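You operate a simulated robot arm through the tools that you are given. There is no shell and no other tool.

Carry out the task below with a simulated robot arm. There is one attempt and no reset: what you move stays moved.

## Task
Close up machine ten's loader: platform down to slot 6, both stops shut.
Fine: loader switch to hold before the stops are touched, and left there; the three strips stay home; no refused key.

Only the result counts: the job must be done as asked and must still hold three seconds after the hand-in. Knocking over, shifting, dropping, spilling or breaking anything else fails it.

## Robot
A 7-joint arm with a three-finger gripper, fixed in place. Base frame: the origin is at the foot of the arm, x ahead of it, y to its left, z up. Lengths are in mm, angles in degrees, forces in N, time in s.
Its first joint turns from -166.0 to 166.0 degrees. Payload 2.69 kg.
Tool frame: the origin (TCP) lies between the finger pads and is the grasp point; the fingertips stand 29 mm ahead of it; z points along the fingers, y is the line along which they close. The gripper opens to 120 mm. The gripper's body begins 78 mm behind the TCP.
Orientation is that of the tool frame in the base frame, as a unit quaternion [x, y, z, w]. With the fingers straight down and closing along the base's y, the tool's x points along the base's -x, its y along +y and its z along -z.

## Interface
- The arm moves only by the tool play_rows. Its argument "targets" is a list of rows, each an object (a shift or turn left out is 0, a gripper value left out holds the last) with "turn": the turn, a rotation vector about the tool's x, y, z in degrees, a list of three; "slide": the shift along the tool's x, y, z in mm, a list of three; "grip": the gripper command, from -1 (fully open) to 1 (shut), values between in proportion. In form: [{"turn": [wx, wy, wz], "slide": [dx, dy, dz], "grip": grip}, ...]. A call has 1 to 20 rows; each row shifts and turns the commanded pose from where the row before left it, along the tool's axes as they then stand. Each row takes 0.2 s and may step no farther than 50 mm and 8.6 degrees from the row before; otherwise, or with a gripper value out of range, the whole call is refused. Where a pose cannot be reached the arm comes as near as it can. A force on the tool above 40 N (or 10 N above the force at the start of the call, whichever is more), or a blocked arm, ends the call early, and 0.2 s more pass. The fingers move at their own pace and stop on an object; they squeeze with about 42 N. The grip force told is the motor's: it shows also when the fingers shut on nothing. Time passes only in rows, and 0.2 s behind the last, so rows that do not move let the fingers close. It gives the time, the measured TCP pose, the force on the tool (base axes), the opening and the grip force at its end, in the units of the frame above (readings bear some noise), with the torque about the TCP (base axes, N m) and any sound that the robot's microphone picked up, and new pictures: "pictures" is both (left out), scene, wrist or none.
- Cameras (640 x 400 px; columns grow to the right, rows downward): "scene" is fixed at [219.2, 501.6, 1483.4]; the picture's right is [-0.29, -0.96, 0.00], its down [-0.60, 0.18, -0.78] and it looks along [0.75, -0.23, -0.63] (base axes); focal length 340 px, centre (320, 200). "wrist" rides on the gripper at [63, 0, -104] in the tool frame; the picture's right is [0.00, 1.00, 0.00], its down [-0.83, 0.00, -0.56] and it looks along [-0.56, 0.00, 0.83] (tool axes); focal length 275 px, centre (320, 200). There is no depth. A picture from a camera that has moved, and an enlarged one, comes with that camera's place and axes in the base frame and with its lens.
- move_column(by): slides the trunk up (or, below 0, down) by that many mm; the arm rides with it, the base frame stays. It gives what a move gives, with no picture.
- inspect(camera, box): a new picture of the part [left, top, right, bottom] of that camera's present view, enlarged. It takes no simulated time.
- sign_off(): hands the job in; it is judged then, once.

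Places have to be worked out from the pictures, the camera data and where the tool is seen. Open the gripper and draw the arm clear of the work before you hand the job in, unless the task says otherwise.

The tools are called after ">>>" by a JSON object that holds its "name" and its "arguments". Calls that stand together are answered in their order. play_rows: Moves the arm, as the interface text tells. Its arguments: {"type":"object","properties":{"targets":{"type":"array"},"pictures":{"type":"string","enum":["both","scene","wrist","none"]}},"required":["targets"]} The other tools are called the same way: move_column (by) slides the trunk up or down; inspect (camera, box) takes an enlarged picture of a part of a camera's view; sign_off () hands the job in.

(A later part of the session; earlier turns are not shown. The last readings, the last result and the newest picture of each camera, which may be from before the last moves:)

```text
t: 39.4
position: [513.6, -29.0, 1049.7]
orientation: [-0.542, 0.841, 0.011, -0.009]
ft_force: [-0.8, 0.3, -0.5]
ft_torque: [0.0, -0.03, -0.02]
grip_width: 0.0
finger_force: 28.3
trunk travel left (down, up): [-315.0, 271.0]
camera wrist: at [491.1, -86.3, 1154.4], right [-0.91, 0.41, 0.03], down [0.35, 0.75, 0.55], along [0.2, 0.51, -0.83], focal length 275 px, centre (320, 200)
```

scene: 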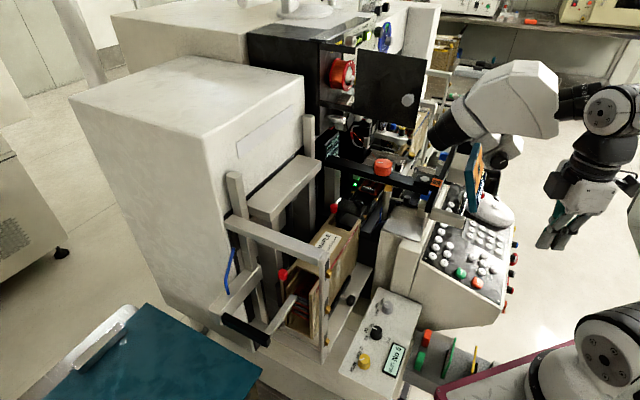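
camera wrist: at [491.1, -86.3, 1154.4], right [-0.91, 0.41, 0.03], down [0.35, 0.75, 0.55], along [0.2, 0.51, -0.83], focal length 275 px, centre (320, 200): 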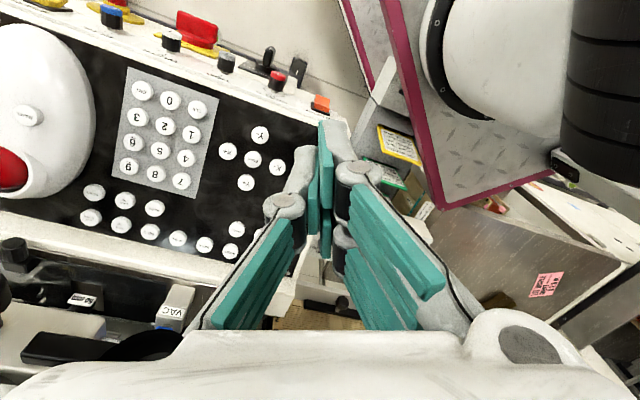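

Clear and vertical at s≈384, n≈342. I rise and go round to the scope's −s side, yawing so the camera looks along +s at the screen's near edge.

>>> {"name": "play_rows", "arguments": {"targets": [{"slide": [0, 0, -27.5]}, {"slide": [0, 0, -27.5]}, {"slide": [0, 0, -27.5]}, {"slide": [0, 0, -27.5]}, {"slide": [-22.4, 13.1, 0]}, {"slide": [-22.4, 13.1, 0]}, {"slide": [-22.4, 13.1, 0]}, {"slide": [-22.4, 13.1, 0]}, {"slide": [-22.4, 13.1, 0]}], "pictures": "scene"}}

```text
t: 41.4
position: [503.8, 100.7, 1161.9]
orientation: [-0.541, 0.841, 0.012, -0.009]
ft_force: [0.1, -0.7, -0.6]
ft_torque: [0.04, 0.0, -0.01]
grip_width: 0.0
finger_force: 28.9
trunk travel left (down, up): [-315.0, 271.0]
```

scene: 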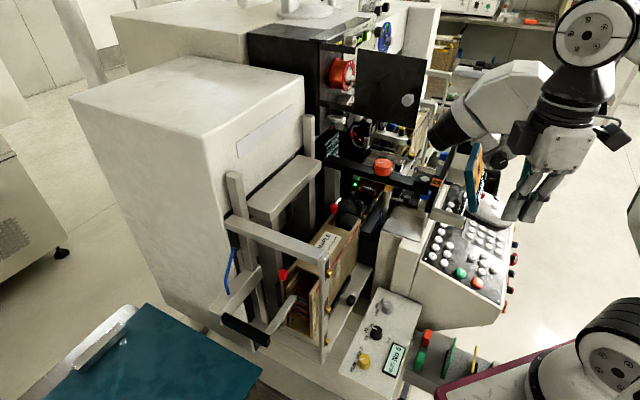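

>>> {"name": "play_rows", "arguments": {"targets": [{"turn": [0, 0, 8.5]}, {"turn": [0, 0, 8.5]}, {"turn": [0, 0, 8.5]}, {"turn": [0, 0, 8.5]}, {"turn": [0, 0, 8.5]}, {"turn": [0, 0, 8.5]}, {"turn": [0, 0, 8.5]}, {"turn": [0, 0, 8.5]}, {"turn": [0, 0, 8.5]}, {"turn": [0, 0, 8.5]}, {"turn": [0, 0, 8.5]}, {"turn": [0, 0, 8.5]}, {"turn": [0, 0, 8.5]}]}}

```text
t: 44.2
position: [503.3, 99.4, 1161.7]
orientation: [0.383, 0.924, 0.0, -0.015]
ft_force: [-0.5, 0.1, 0.2]
ft_torque: [0.01, -0.03, 0.0]
grip_width: 0.0
finger_force: 28.8
trunk travel left (down, up): [-315.0, 271.0]
camera wrist: at [461.7, 143.4, 1267.5], right [0.7, 0.71, -0.01], down [0.61, -0.59, 0.53], along [0.37, -0.38, -0.85], focal length 275 px, centre (320, 200)
```

scene: 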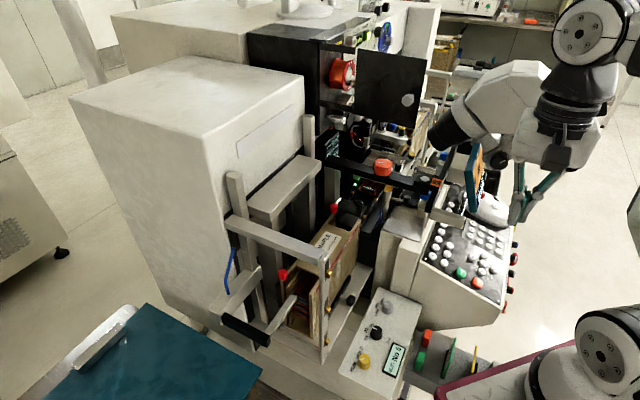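
wrist: 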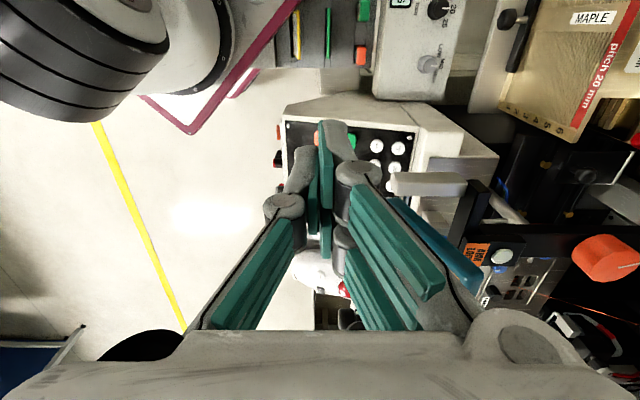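

>>> {"name": "inspect", "arguments": {"camera": "wrist", "box": [370, 150, 510, 310]}}

>>> {"name": "inspect", "arguments": {"camera": "scene", "box": [430, 100, 590, 230]}}

```text
2.50 times, centred on (440, 230) of wrist
camera zoom: at [461.7, 143.4, 1267.5], right [0.7, 0.71, -0.01], down [0.61, -0.59, 0.53], along [0.37, -0.38, -0.85], focal length 688 px, centre (20, 125)
```

zoom: 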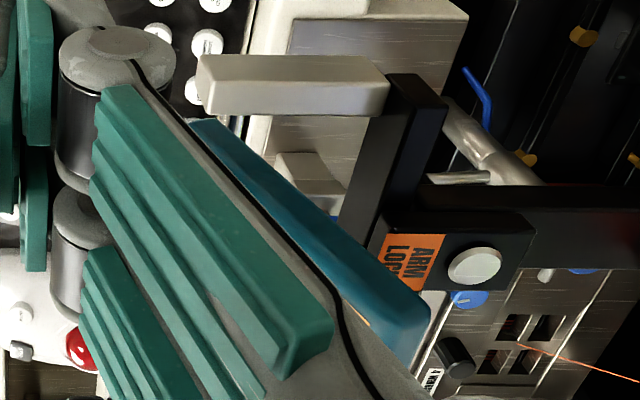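

```text
3.08 times, centred on (510, 165) of scene
camera zoom: at [219.2, 501.6, 1483.4], right [-0.29, -0.96, 0.0], down [-0.6, 0.18, -0.78], along [0.75, -0.23, -0.63], focal length 1048 px, centre (-265, 308)
```

zoom: 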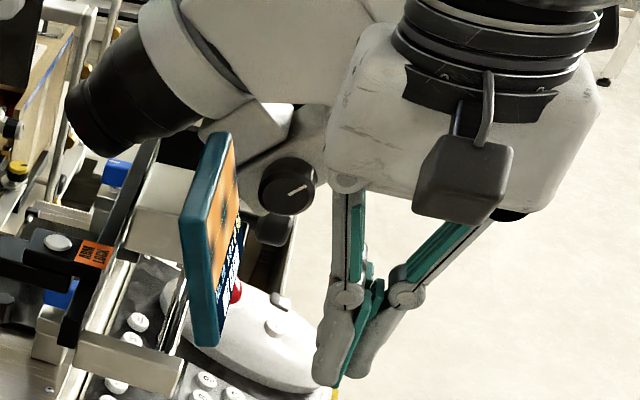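

The screen's near edge is at s≈345, running from (n 488, z 1078) up to (n 523, z 1152). I position the closed fingers beside it, at mid height, before a gentle push in +s.

>>> {"name": "play_rows", "arguments": {"targets": [{"slide": [0, 26, 0]}, {"slide": [0, 26, 0]}, {"slide": [0, 26, 0]}, {"slide": [0, 0, 19]}, {"slide": [0, 0, 19]}]}}

>>> {"name": "inspect", "arguments": {"camera": "scene", "box": [420, 120, 520, 220]}}

>>> {"name": "inspect", "arguments": {"camera": "wrist", "box": [250, 110, 430, 260]}}

```text
t: 45.4
position: [557.6, 155.6, 1122.2]
orientation: [0.381, 0.925, -0.002, -0.013]
ft_force: [-0.6, -0.2, 0.5]
ft_torque: [0.01, -0.01, 0.02]
grip_width: 0.1
finger_force: 28.4
trunk travel left (down, up): [-315.0, 271.0]
camera wrist: at [515.0, 199.3, 1228.2], right [0.7, 0.71, -0.01], down [0.61, -0.59, 0.53], along [0.37, -0.38, -0.84], focal length 275 px, centre (320, 200)
```

scene: 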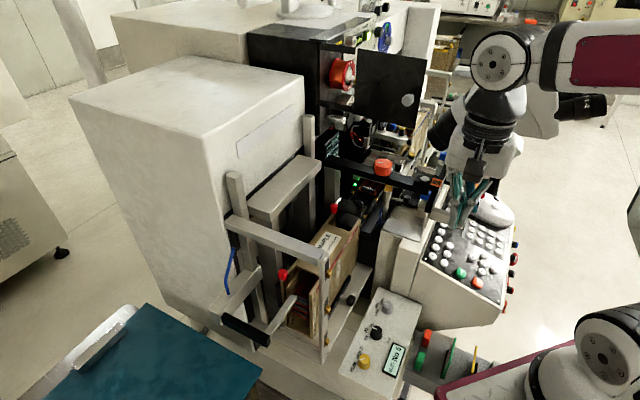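
wrist: 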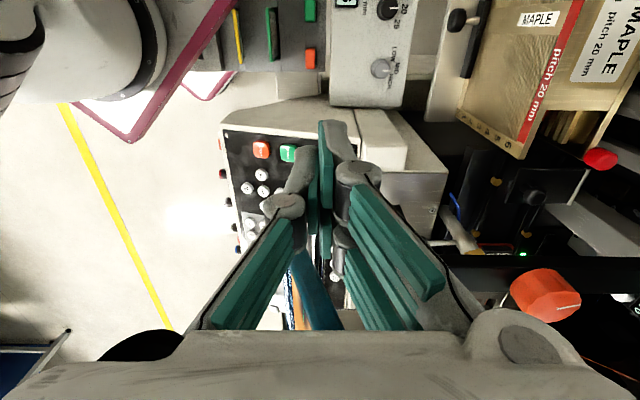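

```text
4.00 times, centred on (470, 170) of scene
camera zoom: at [219.2, 501.6, 1483.4], right [-0.29, -0.96, 0.0], down [-0.6, 0.18, -0.78], along [0.75, -0.23, -0.63], focal length 1362 px, centre (-280, 320)
```

zoom: 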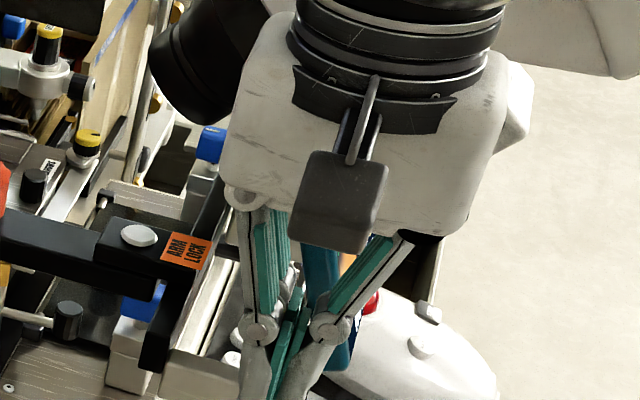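

```text
2.67 times, centred on (340, 185) of wrist
camera zoom: at [515.0, 199.3, 1228.2], right [0.7, 0.71, -0.01], down [0.61, -0.59, 0.53], along [0.37, -0.38, -0.84], focal length 734 px, centre (267, 240)
```

zoom: 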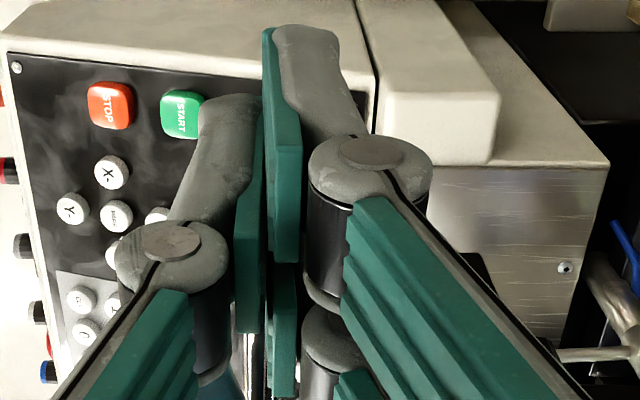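

>>> {"name": "play_rows", "arguments": {"targets": [{"slide": [-12, 0, 0]}, {"slide": [-12, 0, 0]}, {"slide": [-8, 0, 0]}, {"slide": [-4, 0, 0]}], "pictures": "none"}}

>>> {"name": "inspect", "arguments": {"camera": "scene", "box": [420, 120, 520, 220]}}

```text
t: 46.4
position: [584.2, 129.0, 1121.5]
orientation: [0.382, 0.924, 0.0, -0.013]
ft_force: [-2.3, 2.0, -0.6]
ft_torque: [-0.13, -0.05, 0.02]
grip_width: 0.0
finger_force: 28.3
trunk travel left (down, up): [-315.0, 271.0]
```

```text
4.00 times, centred on (470, 170) of scene
camera zoom: at [219.2, 501.6, 1483.4], right [-0.29, -0.96, 0.0], down [-0.6, 0.18, -0.78], along [0.75, -0.23, -0.63], focal length 1362 px, centre (-280, 320)
```

zoom: 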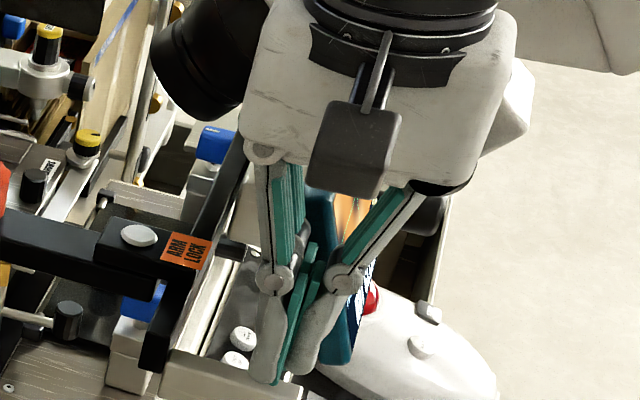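

Contact at TCP s≈322 with ~3 N. I push on gently in +s.

>>> {"name": "play_rows", "arguments": {"targets": [{"slide": [-5, 0, 0]}, {"slide": [-5, 0, 0]}, {"slide": [-5, 0, 0]}], "pictures": "none"}}

>>> {"name": "inspect", "arguments": {"camera": "scene", "box": [420, 120, 520, 220]}}

```text
t: 47.2
position: [593.6, 119.2, 1121.4]
orientation: [0.381, 0.924, -0.001, -0.014]
ft_force: [-1.8, 3.9, 0.8]
ft_torque: [-0.12, -0.08, 0.02]
grip_width: 0.0
finger_force: 28.3
trunk travel left (down, up): [-315.0, 271.0]
```

```text
4.00 times, centred on (470, 170) of scene
camera zoom: at [219.2, 501.6, 1483.4], right [-0.29, -0.96, 0.0], down [-0.6, 0.18, -0.78], along [0.75, -0.23, -0.63], focal length 1362 px, centre (-280, 320)
```

zoom: 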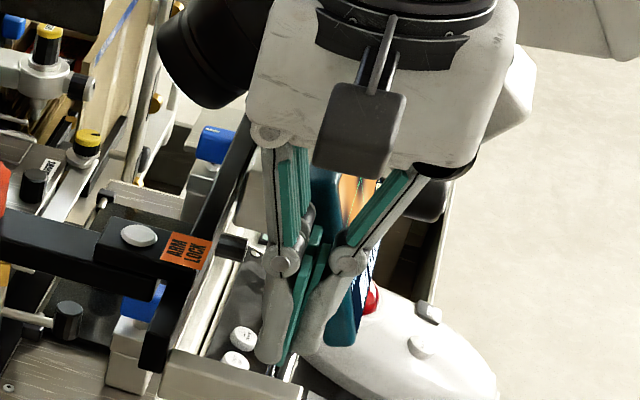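

>>> {"name": "play_rows", "arguments": {"targets": [{"slide": [-5, 0, 0]}, {"slide": [-5, 0, 0]}, {"slide": [-5, 0, 0]}], "pictures": "none"}}

>>> {"name": "inspect", "arguments": {"camera": "scene", "box": [420, 120, 520, 220]}}

>>> {"name": "inspect", "arguments": {"camera": "scene", "box": [310, 120, 450, 220]}}

>>> {"name": "inspect", "arguments": {"camera": "scene", "box": [320, 20, 450, 130]}}

```text
t: 48.0
position: [604.0, 109.0, 1121.1]
orientation: [0.381, 0.925, -0.001, -0.014]
ft_force: [-2.2, 3.1, -0.8]
ft_torque: [-0.11, -0.05, 0.03]
grip_width: 0.0
finger_force: 28.8
trunk travel left (down, up): [-315.0, 271.0]
```

```text
4.00 times, centred on (470, 170) of scene
camera zoom: at [219.2, 501.6, 1483.4], right [-0.29, -0.96, 0.0], down [-0.6, 0.18, -0.78], along [0.75, -0.23, -0.63], focal length 1362 px, centre (-280, 320)
```

zoom: 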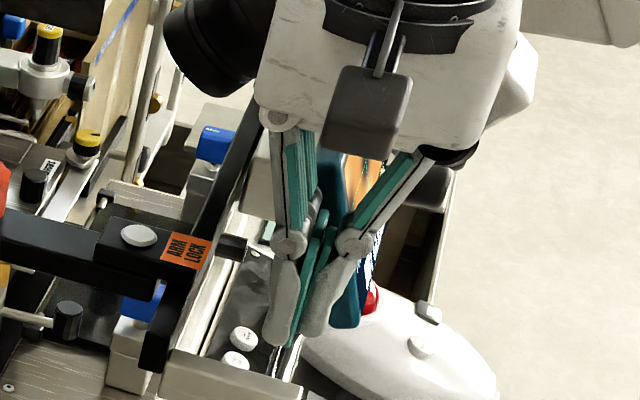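

```text
4.00 times, centred on (380, 170) of scene
camera zoom: at [219.2, 501.6, 1483.4], right [-0.29, -0.96, 0.0], down [-0.6, 0.18, -0.78], along [0.75, -0.23, -0.63], focal length 1362 px, centre (80, 320)
```

zoom: 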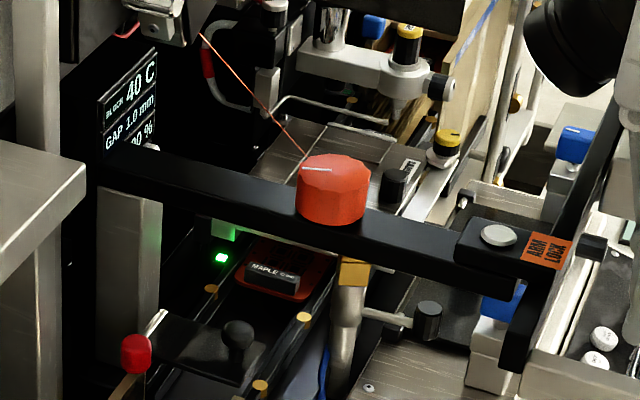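

```text
3.64 times, centred on (385, 75) of scene
camera zoom: at [219.2, 501.6, 1483.4], right [-0.29, -0.96, 0.0], down [-0.6, 0.18, -0.78], along [0.75, -0.23, -0.63], focal length 1238 px, centre (84, 654)
```

zoom: 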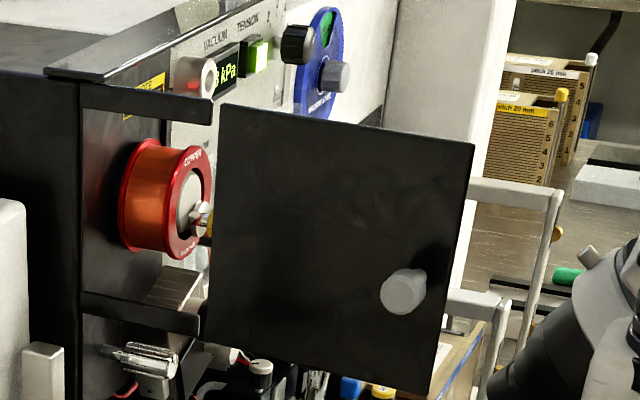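

Restoring well with only ~4 N; by the lens and cap positions about 60% is done. I continue another 10 mm.

>>> {"name": "play_rows", "arguments": {"targets": [{"slide": [-5, 0, 0]}, {"slide": [-5, 0, 0]}], "pictures": "none"}}

>>> {"name": "inspect", "arguments": {"camera": "scene", "box": [310, 120, 450, 220]}}

>>> {"name": "inspect", "arguments": {"camera": "scene", "box": [320, 20, 450, 130]}}

>>> {"name": "inspect", "arguments": {"camera": "scene", "box": [400, 180, 520, 300]}}

```text
t: 48.6
position: [611.2, 101.9, 1121.0]
orientation: [0.381, 0.925, -0.001, -0.013]
ft_force: [-0.8, 2.9, 0.9]
ft_torque: [-0.13, -0.06, 0.04]
grip_width: 0.0
finger_force: 28.4
trunk travel left (down, up): [-315.0, 271.0]
```

```text
4.00 times, centred on (380, 170) of scene
camera zoom: at [219.2, 501.6, 1483.4], right [-0.29, -0.96, 0.0], down [-0.6, 0.18, -0.78], along [0.75, -0.23, -0.63], focal length 1362 px, centre (80, 320)
```

zoom: 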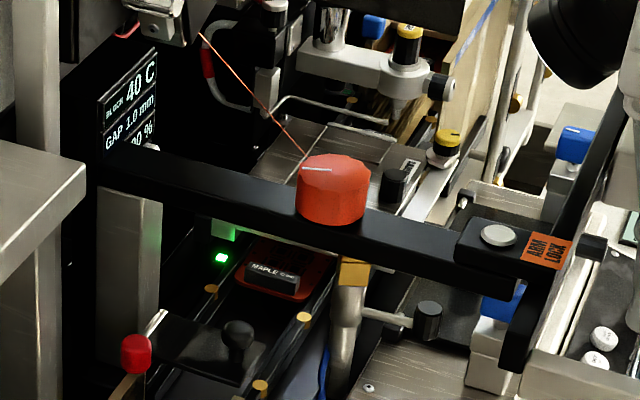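

```text
3.64 times, centred on (385, 75) of scene
camera zoom: at [219.2, 501.6, 1483.4], right [-0.29, -0.96, 0.0], down [-0.6, 0.18, -0.78], along [0.75, -0.23, -0.63], focal length 1238 px, centre (84, 654)
```

zoom: 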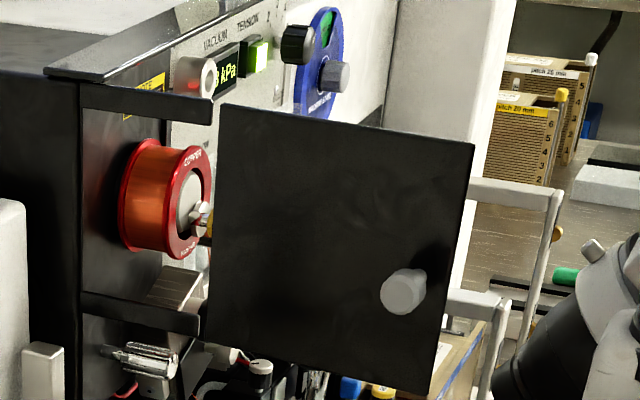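

```text
3.33 times, centred on (460, 240) of scene
camera zoom: at [219.2, 501.6, 1483.4], right [-0.29, -0.96, 0.0], down [-0.6, 0.18, -0.78], along [0.75, -0.23, -0.63], focal length 1135 px, centre (-147, 67)
```

zoom: 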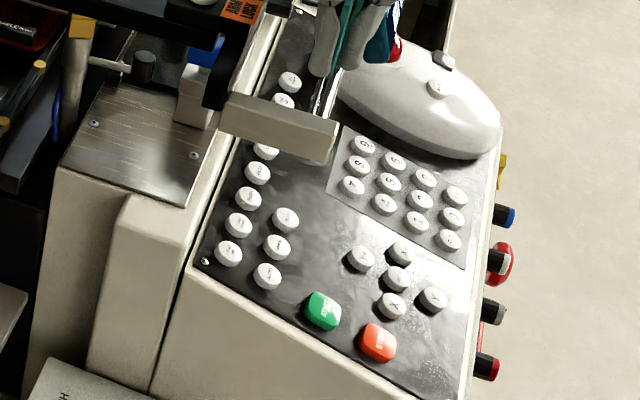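

>>> {"name": "play_rows", "arguments": {"targets": [{"slide": [-5, 0, 0]}, {"slide": [0, 0, 0]}], "pictures": "none"}}

>>> {"name": "inspect", "arguments": {"camera": "scene", "box": [310, 120, 450, 220]}}

>>> {"name": "inspect", "arguments": {"camera": "scene", "box": [320, 20, 450, 130]}}

```text
t: 49.2
position: [614.3, 97.4, 1120.2]
orientation: [0.381, 0.924, -0.001, -0.013]
ft_force: [-1.2, 2.2, 0.5]
ft_torque: [-0.07, -0.03, 0.07]
grip_width: 0.2
finger_force: 29.0
trunk travel left (down, up): [-315.0, 271.0]
```

```text
4.00 times, centred on (380, 170) of scene
camera zoom: at [219.2, 501.6, 1483.4], right [-0.29, -0.96, 0.0], down [-0.6, 0.18, -0.78], along [0.75, -0.23, -0.63], focal length 1362 px, centre (80, 320)
```

zoom: 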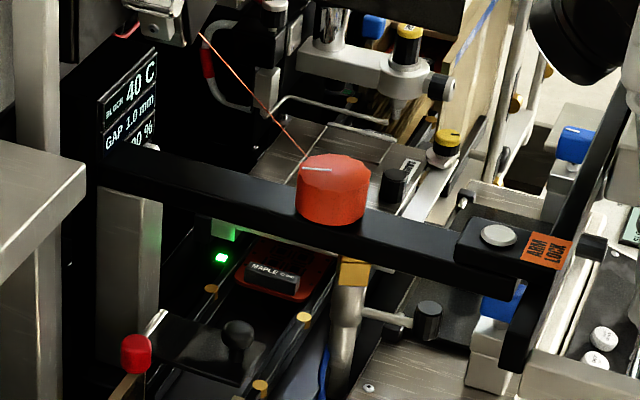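

```text
3.64 times, centred on (385, 75) of scene
camera zoom: at [219.2, 501.6, 1483.4], right [-0.29, -0.96, 0.0], down [-0.6, 0.18, -0.78], along [0.75, -0.23, -0.63], focal length 1238 px, centre (84, 654)
```

zoom: 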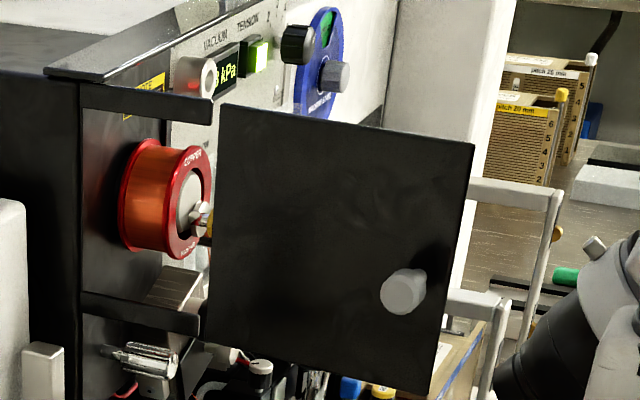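

Nearly matched. I withdraw the fingers to compare the knob and screen with the original enlargement.

>>> {"name": "play_rows", "arguments": {"targets": [{"slide": [10, 0, 0]}, {"slide": [25, 0, 0]}, {"slide": [35, 0, 0]}, {"slide": [40, 0, 0]}], "pictures": "scene"}}

>>> {"name": "inspect", "arguments": {"camera": "scene", "box": [420, 120, 520, 220]}}

>>> {"name": "inspect", "arguments": {"camera": "scene", "box": [400, 180, 520, 300]}}

```text
t: 50.2
position: [536.0, 175.1, 1123.5]
orientation: [0.381, 0.924, -0.001, -0.013]
ft_force: [0.3, 0.0, -1.0]
ft_torque: [0.01, 0.05, 0.02]
grip_width: 0.0
finger_force: 28.8
trunk travel left (down, up): [-315.0, 271.0]
```

scene: 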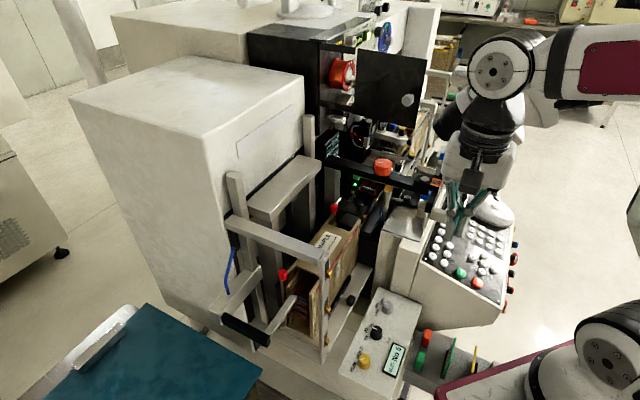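

```text
4.00 times, centred on (470, 170) of scene
camera zoom: at [219.2, 501.6, 1483.4], right [-0.29, -0.96, 0.0], down [-0.6, 0.18, -0.78], along [0.75, -0.23, -0.63], focal length 1362 px, centre (-280, 320)
```

zoom: 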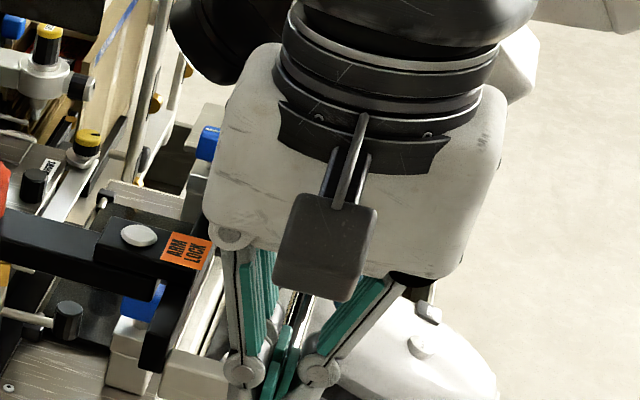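

```text
3.33 times, centred on (460, 240) of scene
camera zoom: at [219.2, 501.6, 1483.4], right [-0.29, -0.96, 0.0], down [-0.6, 0.18, -0.78], along [0.75, -0.23, -0.63], focal length 1135 px, centre (-147, 67)
```

zoom: 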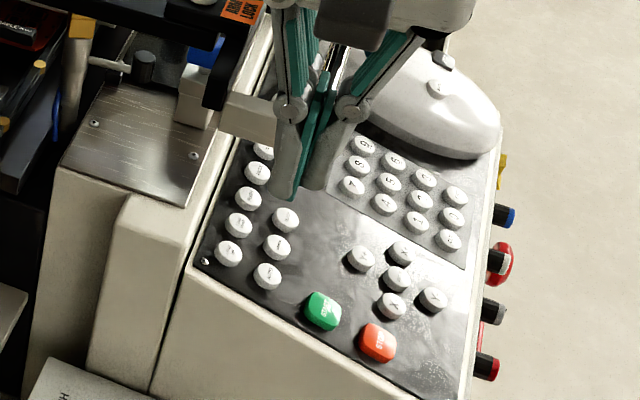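

>>> {"name": "play_rows", "arguments": {"targets": [{"slide": [0, -35, 0]}, {"slide": [0, -35, 0]}, {"slide": [0, -30, 0]}], "pictures": "scene"}}

>>> {"name": "inspect", "arguments": {"camera": "scene", "box": [420, 120, 520, 220]}}

>>> {"name": "inspect", "arguments": {"camera": "scene", "box": [440, 120, 600, 230]}}

```text
t: 51.0
position: [466.1, 105.3, 1123.5]
orientation: [0.381, 0.925, -0.001, -0.014]
ft_force: [0.3, 0.0, -0.1]
ft_torque: [0.0, 0.01, 0.0]
grip_width: 0.0
finger_force: 28.4
trunk travel left (down, up): [-315.0, 271.0]
```

scene: 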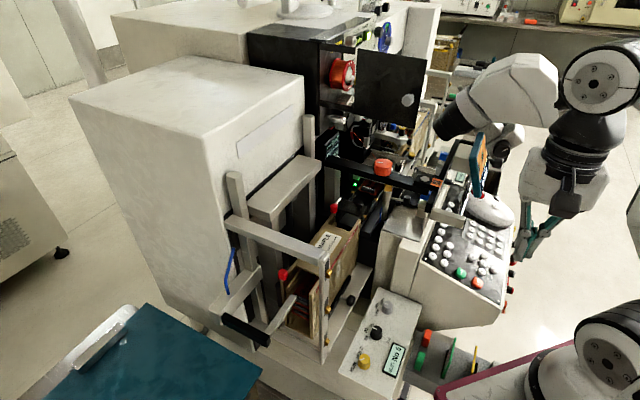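

```text
4.00 times, centred on (470, 170) of scene
camera zoom: at [219.2, 501.6, 1483.4], right [-0.29, -0.96, 0.0], down [-0.6, 0.18, -0.78], along [0.75, -0.23, -0.63], focal length 1362 px, centre (-280, 320)
```

zoom: 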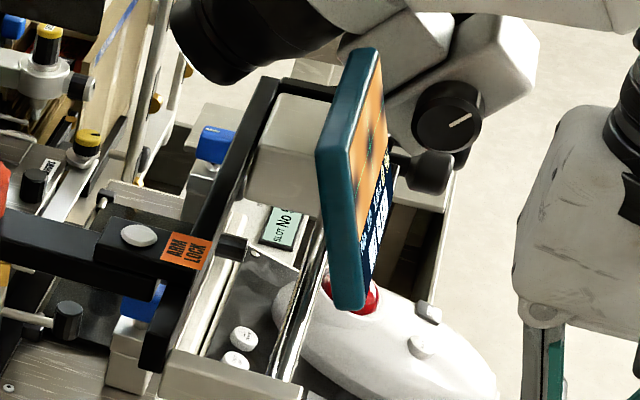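

```text
3.64 times, centred on (520, 175) of scene
camera zoom: at [219.2, 501.6, 1483.4], right [-0.29, -0.96, 0.0], down [-0.6, 0.18, -0.78], along [0.75, -0.23, -0.63], focal length 1238 px, centre (-407, 291)
```

zoom: 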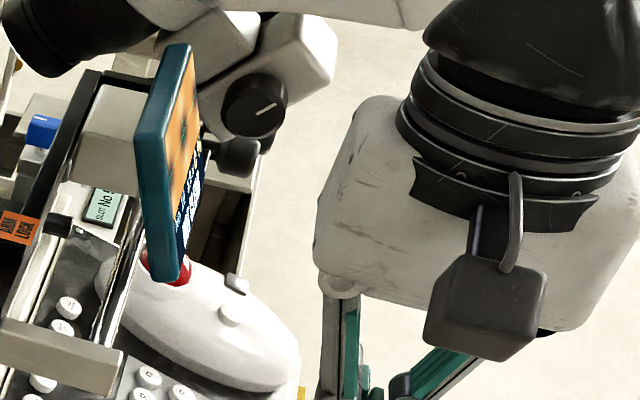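

>>> {"name": "play_rows", "arguments": {"targets": [{"slide": [22, 34, -8]}, {"slide": [22, 34, -8]}, {"slide": [22, 34, -8]}, {"slide": [22, 34, -8]}, {"slide": [22, 34, -8]}], "pictures": "scene"}}

>>> {"name": "inspect", "arguments": {"camera": "scene", "box": [420, 40, 640, 220]}}

>>> {"name": "inspect", "arguments": {"camera": "scene", "box": [400, 180, 520, 300]}}

>>> {"name": "inspect", "arguments": {"camera": "scene", "box": [310, 120, 450, 220]}}

>>> {"name": "inspect", "arguments": {"camera": "scene", "box": [490, 120, 640, 240]}}

```text
t: 52.2
position: [509.7, 302.6, 1164.3]
orientation: [0.382, 0.924, 0.0, -0.014]
ft_force: [-1.2, -0.6, -0.4]
ft_torque: [-0.02, -0.03, -0.01]
grip_width: 0.0
finger_force: 28.7
trunk travel left (down, up): [-315.0, 271.0]
```

scene: 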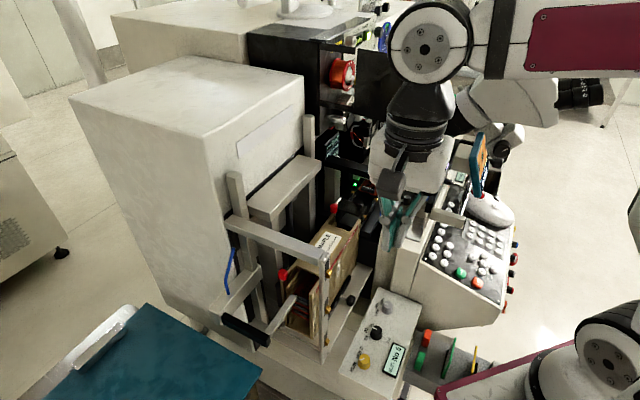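

```text
2.22 times, centred on (530, 130) of scene
camera zoom: at [219.2, 501.6, 1483.4], right [-0.29, -0.96, 0.0], down [-0.6, 0.18, -0.78], along [0.75, -0.23, -0.63], focal length 757 px, centre (-147, 356)
```

zoom: 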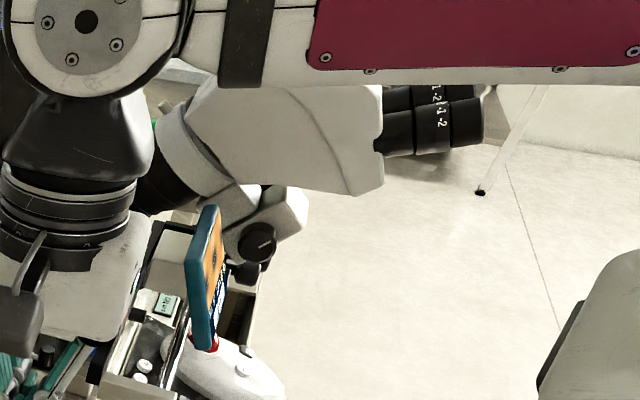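

```text
3.33 times, centred on (460, 240) of scene
camera zoom: at [219.2, 501.6, 1483.4], right [-0.29, -0.96, 0.0], down [-0.6, 0.18, -0.78], along [0.75, -0.23, -0.63], focal length 1135 px, centre (-147, 67)
```

zoom: 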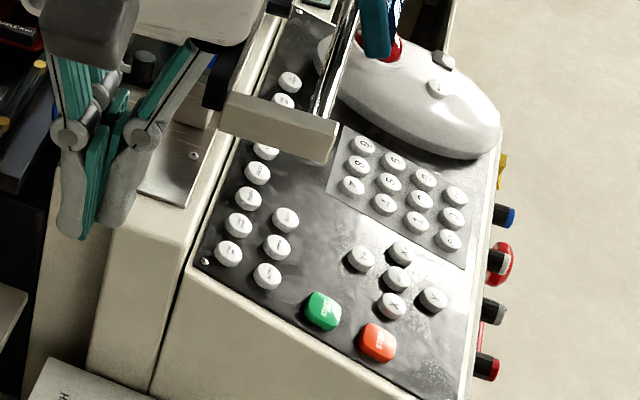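

```text
4.00 times, centred on (380, 170) of scene
camera zoom: at [219.2, 501.6, 1483.4], right [-0.29, -0.96, 0.0], down [-0.6, 0.18, -0.78], along [0.75, -0.23, -0.63], focal length 1362 px, centre (80, 320)
```

zoom: 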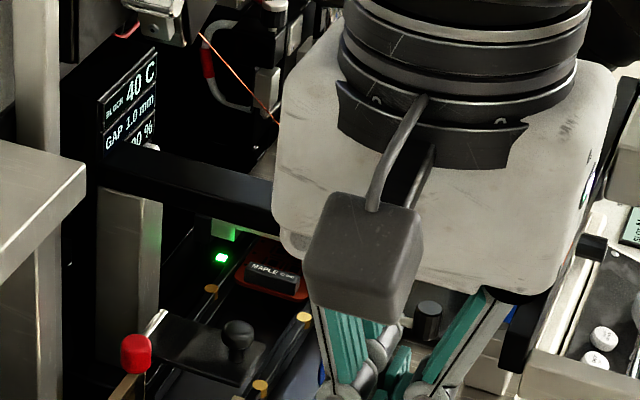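

```text
3.33 times, centred on (565, 180) of scene
camera zoom: at [219.2, 501.6, 1483.4], right [-0.29, -0.96, 0.0], down [-0.6, 0.18, -0.78], along [0.75, -0.23, -0.63], focal length 1135 px, centre (-497, 267)
```

zoom: 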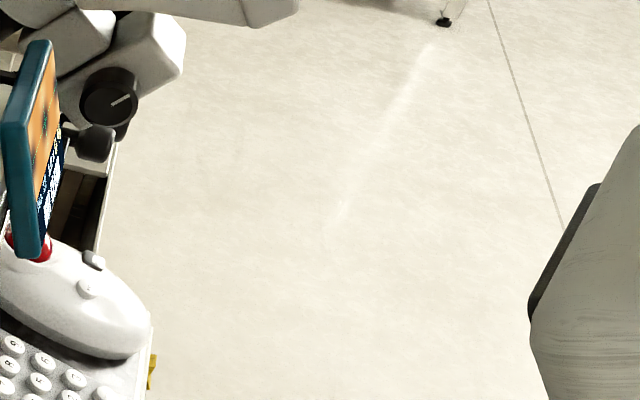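

The screen/knob part now sits slightly past its original place while the head sits slightly short, so I look at the mount in detail to understand its joints.

>>> {"name": "inspect", "arguments": {"camera": "scene", "box": [440, 60, 620, 180]}}

>>> {"name": "inspect", "arguments": {"camera": "scene", "box": [465, 110, 535, 160]}}

>>> {"name": "inspect", "arguments": {"camera": "wrist", "box": [200, 100, 520, 300]}}

```text
3.33 times, centred on (530, 120) of scene
camera zoom: at [219.2, 501.6, 1483.4], right [-0.29, -0.96, 0.0], down [-0.6, 0.18, -0.78], along [0.75, -0.23, -0.63], focal length 1135 px, centre (-380, 467)
```

zoom: 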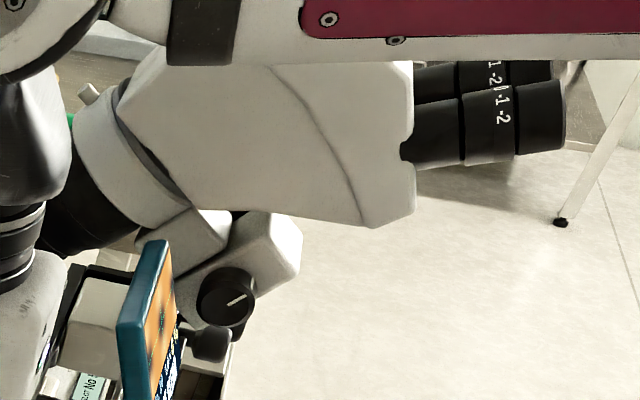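

```text
8.00 times, centred on (500, 135) of scene
camera zoom: at [219.2, 501.6, 1483.4], right [-0.29, -0.96, 0.0], down [-0.6, 0.18, -0.78], along [0.75, -0.23, -0.63], focal length 2724 px, centre (-1120, 720)
```

zoom: 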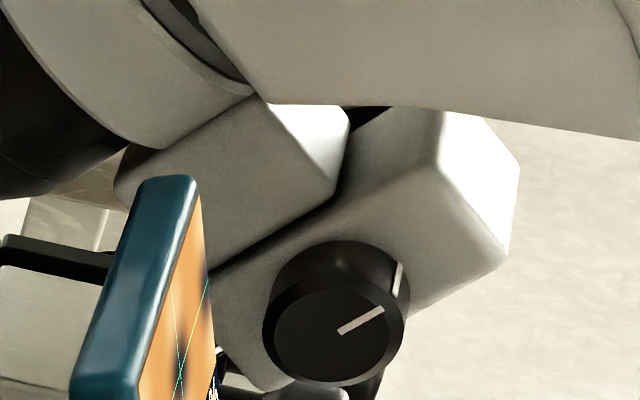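

```text
2.00 times, centred on (360, 200) of wrist
camera zoom: at [467.0, 346.9, 1271.2], right [0.7, 0.71, -0.01], down [0.61, -0.59, 0.53], along [0.37, -0.38, -0.85], focal length 551 px, centre (240, 200)
```

zoom: 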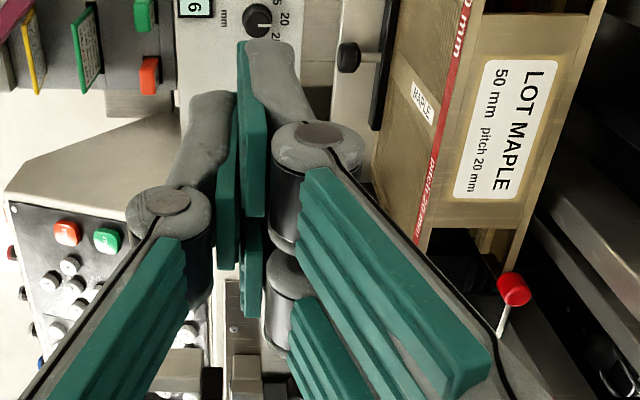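

The scope assembly is back within roughly a centimetre of where it stood; pushing further risks more harm, so I leave it and go on. Now the yellow switch: I zoom on it from here.

>>> {"name": "inspect", "arguments": {"camera": "wrist", "box": [260, 10, 400, 110]}}

>>> {"name": "inspect", "arguments": {"camera": "scene", "box": [340, 330, 400, 390]}}

```text
4.00 times, centred on (330, 60) of wrist
camera zoom: at [467.0, 346.9, 1271.2], right [0.7, 0.71, -0.01], down [0.61, -0.59, 0.53], along [0.37, -0.38, -0.85], focal length 1101 px, centre (280, 760)
```

zoom: 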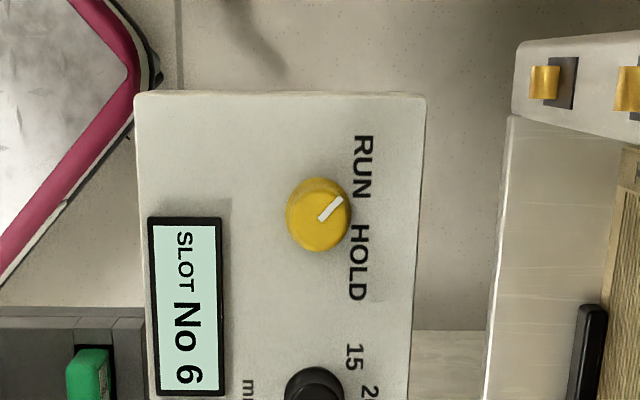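

```text
6.67 times, centred on (370, 360) of scene
camera zoom: at [219.2, 501.6, 1483.4], right [-0.29, -0.96, 0.0], down [-0.6, 0.18, -0.78], along [0.75, -0.23, -0.63], focal length 2270 px, centre (-13, -867)
```

zoom: 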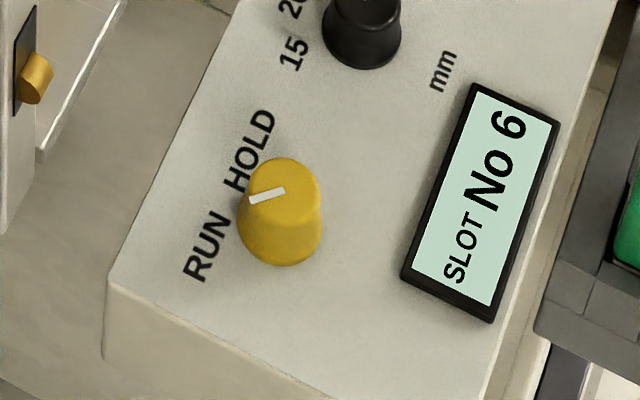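

The pointer is at RUN (about 45° toward −s), so HOLD is a ~90° clockwise turn. I yaw to a grasp orientation that keeps the hand's box off the frame post and open to 60 mm above the knob at ≈(507, 320).

>>> {"name": "play_rows", "arguments": {"targets": [{"turn": [0, 0, -7], "grip": 0}, {"turn": [0, 0, -7]}, {"turn": [0, 0, -7]}, {"turn": [0, 0, -7]}, {"turn": [0, 0, -7]}, {"slide": [0, 15, 40]}, {"slide": [0, 0, 45]}, {"slide": [0, 0, 45]}]}}

```text
t: 54.0
position: [508.6, 318.2, 1035.9]
orientation: [0.085, 0.996, 0.004, -0.013]
ft_force: [-0.6, 0.5, -0.1]
ft_torque: [0.01, -0.03, 0.01]
grip_width: 59.9
finger_force: 0.0
trunk travel left (down, up): [-315.0, 271.0]
camera wrist: at [449.1, 328.7, 1141.0], right [0.17, 0.99, 0.01], down [0.83, -0.14, 0.53], along [0.53, -0.08, -0.85], focal length 275 px, centre (320, 200)
```

scene: 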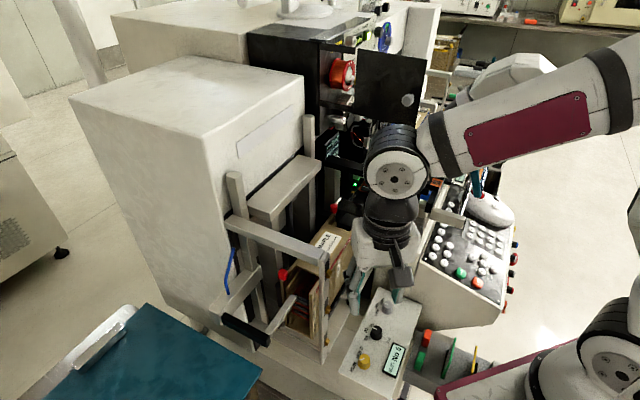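
wrist: 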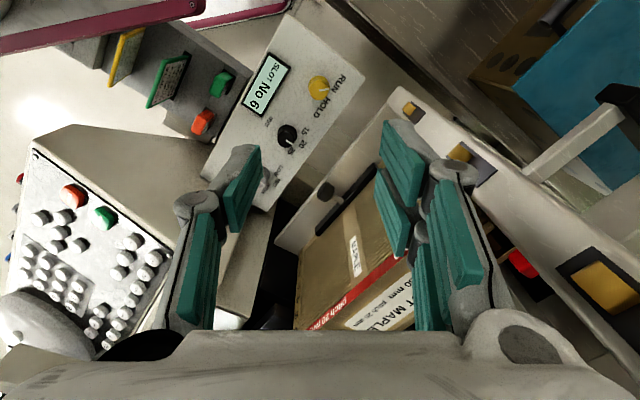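

>>> {"name": "inspect", "arguments": {"camera": "wrist", "box": [280, 60, 360, 120]}}

```text
6.67 times, centred on (320, 90) of wrist
camera zoom: at [449.1, 328.7, 1141.0], right [0.17, 0.99, 0.01], down [0.83, -0.14, 0.53], along [0.53, -0.08, -0.85], focal length 1835 px, centre (320, 933)
```

zoom: 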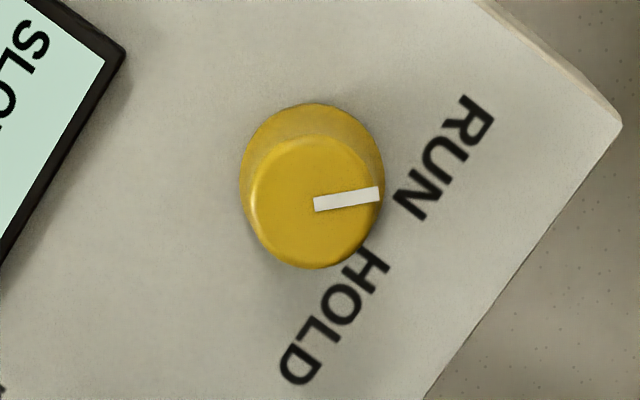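

The knob's top is at ≈(509.6, 321, 818), its base at ≈792. I level the tool, centre over it and descend to just above.

>>> {"name": "play_rows", "arguments": {"targets": [{"turn": [0.33, -1.5, 0], "slide": [-0.5, 3.1, 0]}, {"slide": [0, 0, 40]}, {"slide": [0, 0, 40]}, {"slide": [0, 0, 40]}, {"slide": [0, 0, 30]}, {"slide": [0, 0, 15]}]}}

>>> {"name": "inspect", "arguments": {"camera": "wrist", "box": [220, 80, 420, 220]}}

>>> {"name": "inspect", "arguments": {"camera": "scene", "box": [320, 280, 420, 390]}}

```text
t: 55.4
position: [509.1, 321.0, 870.2]
orientation: [0.085, 0.996, -0.001, -0.001]
ft_force: [0.4, -0.4, 0.0]
ft_torque: [0.02, -0.04, 0.02]
grip_width: 60.0
finger_force: 0.1
trunk travel left (down, up): [-315.0, 271.0]
camera wrist: at [447.4, 332.1, 974.3], right [0.17, 0.99, 0.0], down [0.82, -0.14, 0.56], along [0.55, -0.09, -0.83], focal length 275 px, centre (320, 200)
```

scene: 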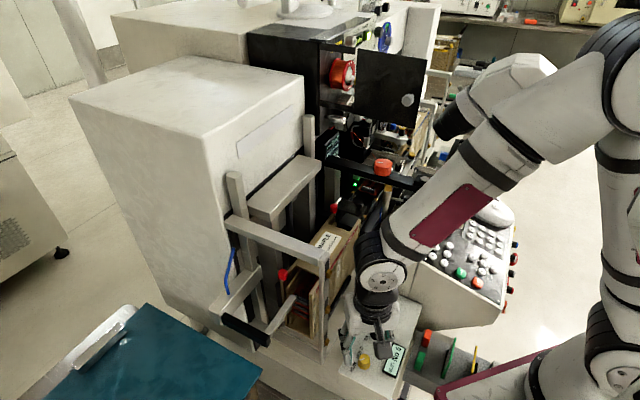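
wrist: 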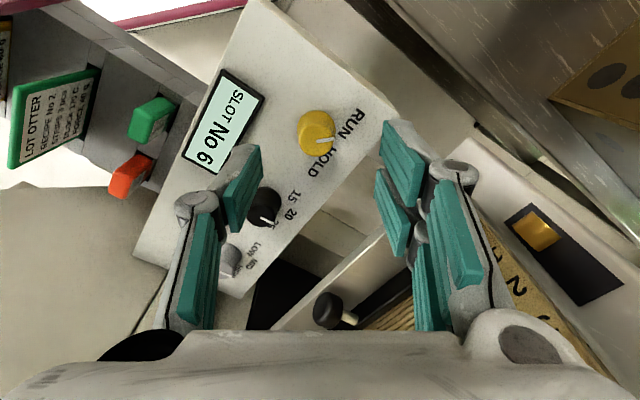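

```text
2.86 times, centred on (320, 150) of wrist
camera zoom: at [447.4, 332.1, 974.3], right [0.17, 0.99, 0.0], down [0.82, -0.14, 0.56], along [0.55, -0.09, -0.83], focal length 786 px, centre (320, 343)
```

zoom: 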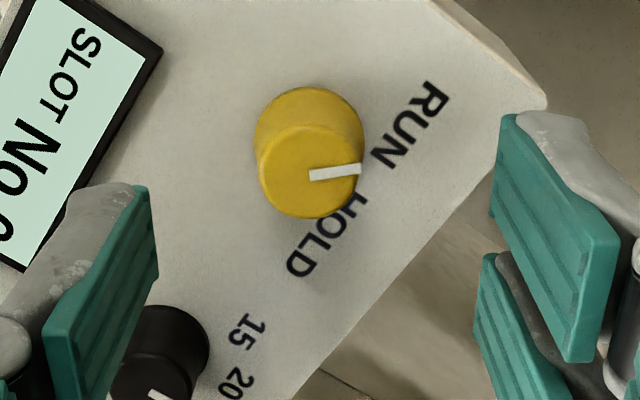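

```text
3.64 times, centred on (370, 335) of scene
camera zoom: at [219.2, 501.6, 1483.4], right [-0.29, -0.96, 0.0], down [-0.6, 0.18, -0.78], along [0.75, -0.23, -0.63], focal length 1238 px, centre (138, -291)
```

zoom: 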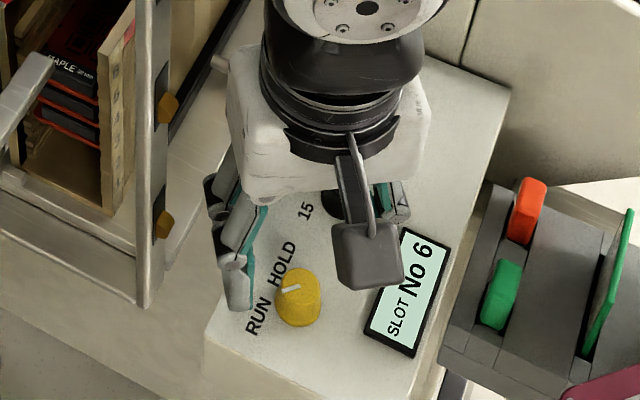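

I centre the knob between the offset finger pads and lower to grasp height in steps, watching the force.

>>> {"name": "play_rows", "arguments": {"targets": [{"slide": [-3.5, -2.5, 0]}, {"slide": [0, 0, 20]}, {"slide": [0, 0, 16]}, {"slide": [0, 0, 6]}]}}

>>> {"name": "inspect", "arguments": {"camera": "wrist", "box": [220, 80, 420, 220]}}

>>> {"name": "inspect", "arguments": {"camera": "scene", "box": [320, 310, 420, 390]}}

```text
t: 56.4
position: [512.4, 318.0, 827.4]
orientation: [0.085, 0.996, 0.0, -0.002]
ft_force: [0.0, 0.7, 0.3]
ft_torque: [-0.01, -0.03, -0.02]
grip_width: 59.8
finger_force: 0.1
trunk travel left (down, up): [-315.0, 271.0]
camera wrist: at [450.5, 329.3, 932.8], right [0.17, 0.99, 0.0], down [0.82, -0.14, 0.55], along [0.55, -0.09, -0.83], focal length 275 px, centre (320, 200)
```

scene: 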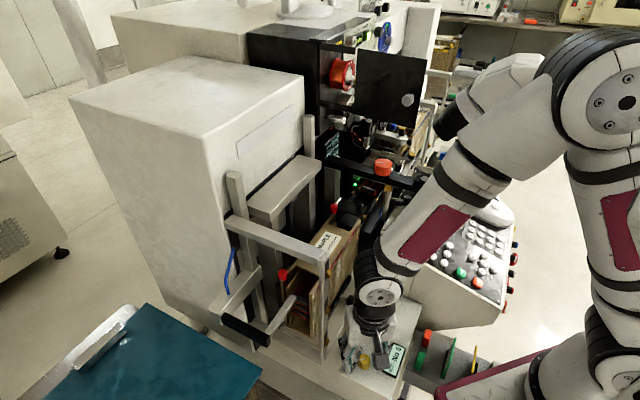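
wrist: 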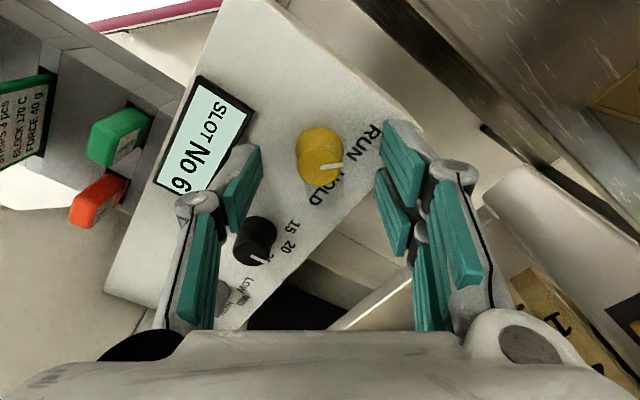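

```text
2.86 times, centred on (320, 150) of wrist
camera zoom: at [450.5, 329.3, 932.8], right [0.17, 0.99, 0.0], down [0.82, -0.14, 0.55], along [0.55, -0.09, -0.83], focal length 786 px, centre (320, 343)
```

zoom: 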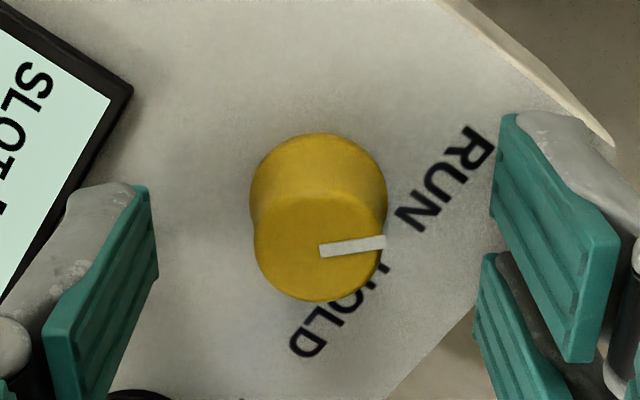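

```text
5.00 times, centred on (370, 350) of scene
camera zoom: at [219.2, 501.6, 1483.4], right [-0.29, -0.96, 0.0], down [-0.6, 0.18, -0.78], along [0.75, -0.23, -0.63], focal length 1703 px, centre (70, -550)
```

zoom: 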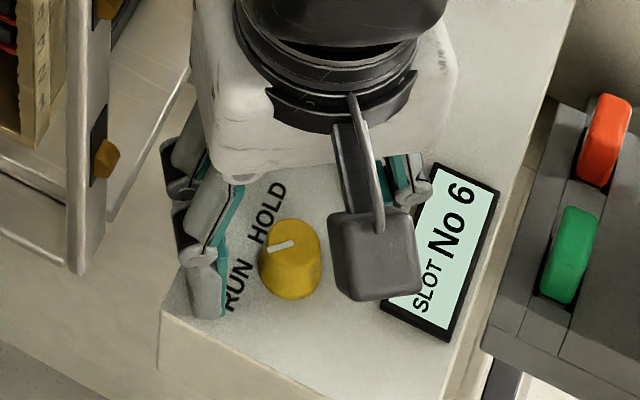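

The knob is centred between the pads. I close gently and hold.

>>> {"name": "play_rows", "arguments": {"targets": [{"grip": 0.4}, {"grip": 1}, {"grip": 1}, {"grip": 1}]}}

>>> {"name": "inspect", "arguments": {"camera": "wrist", "box": [220, 80, 420, 220]}}

```text
t: 57.4
position: [510.8, 317.6, 826.9]
orientation: [0.085, 0.996, -0.001, 0.0]
ft_force: [-0.3, -3.0, 0.3]
ft_torque: [-0.13, -0.01, 0.01]
grip_width: 22.3
finger_force: 45.6
trunk travel left (down, up): [-315.0, 271.0]
camera wrist: at [450.4, 329.0, 932.7], right [0.17, 0.99, 0.0], down [0.82, -0.14, 0.55], along [0.55, -0.09, -0.83], focal length 275 px, centre (320, 200)
```

scene: 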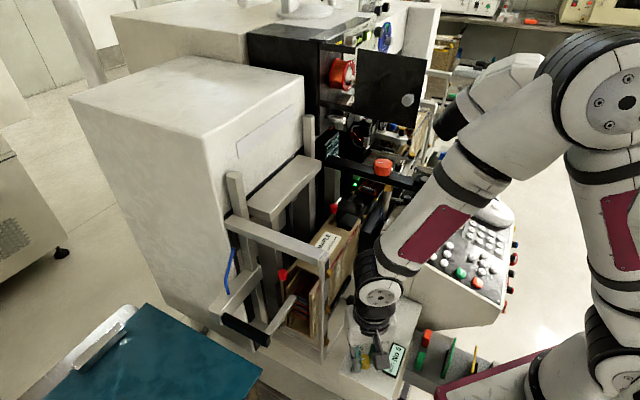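
wrist: 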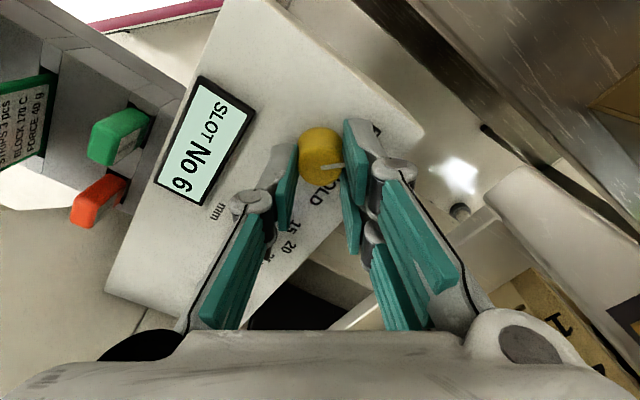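

```text
2.86 times, centred on (320, 150) of wrist
camera zoom: at [450.4, 329.0, 932.7], right [0.17, 0.99, 0.0], down [0.82, -0.14, 0.55], along [0.55, -0.09, -0.83], focal length 786 px, centre (320, 343)
```

zoom: 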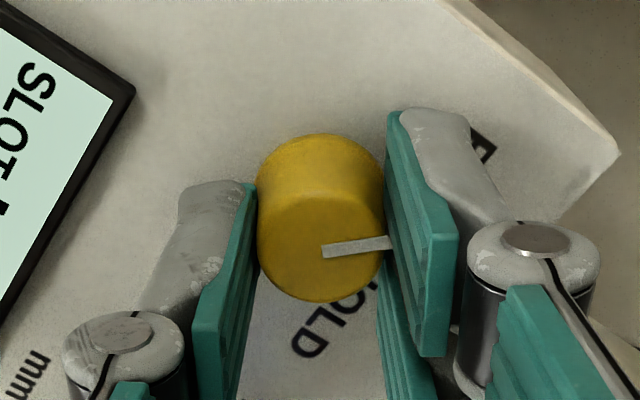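

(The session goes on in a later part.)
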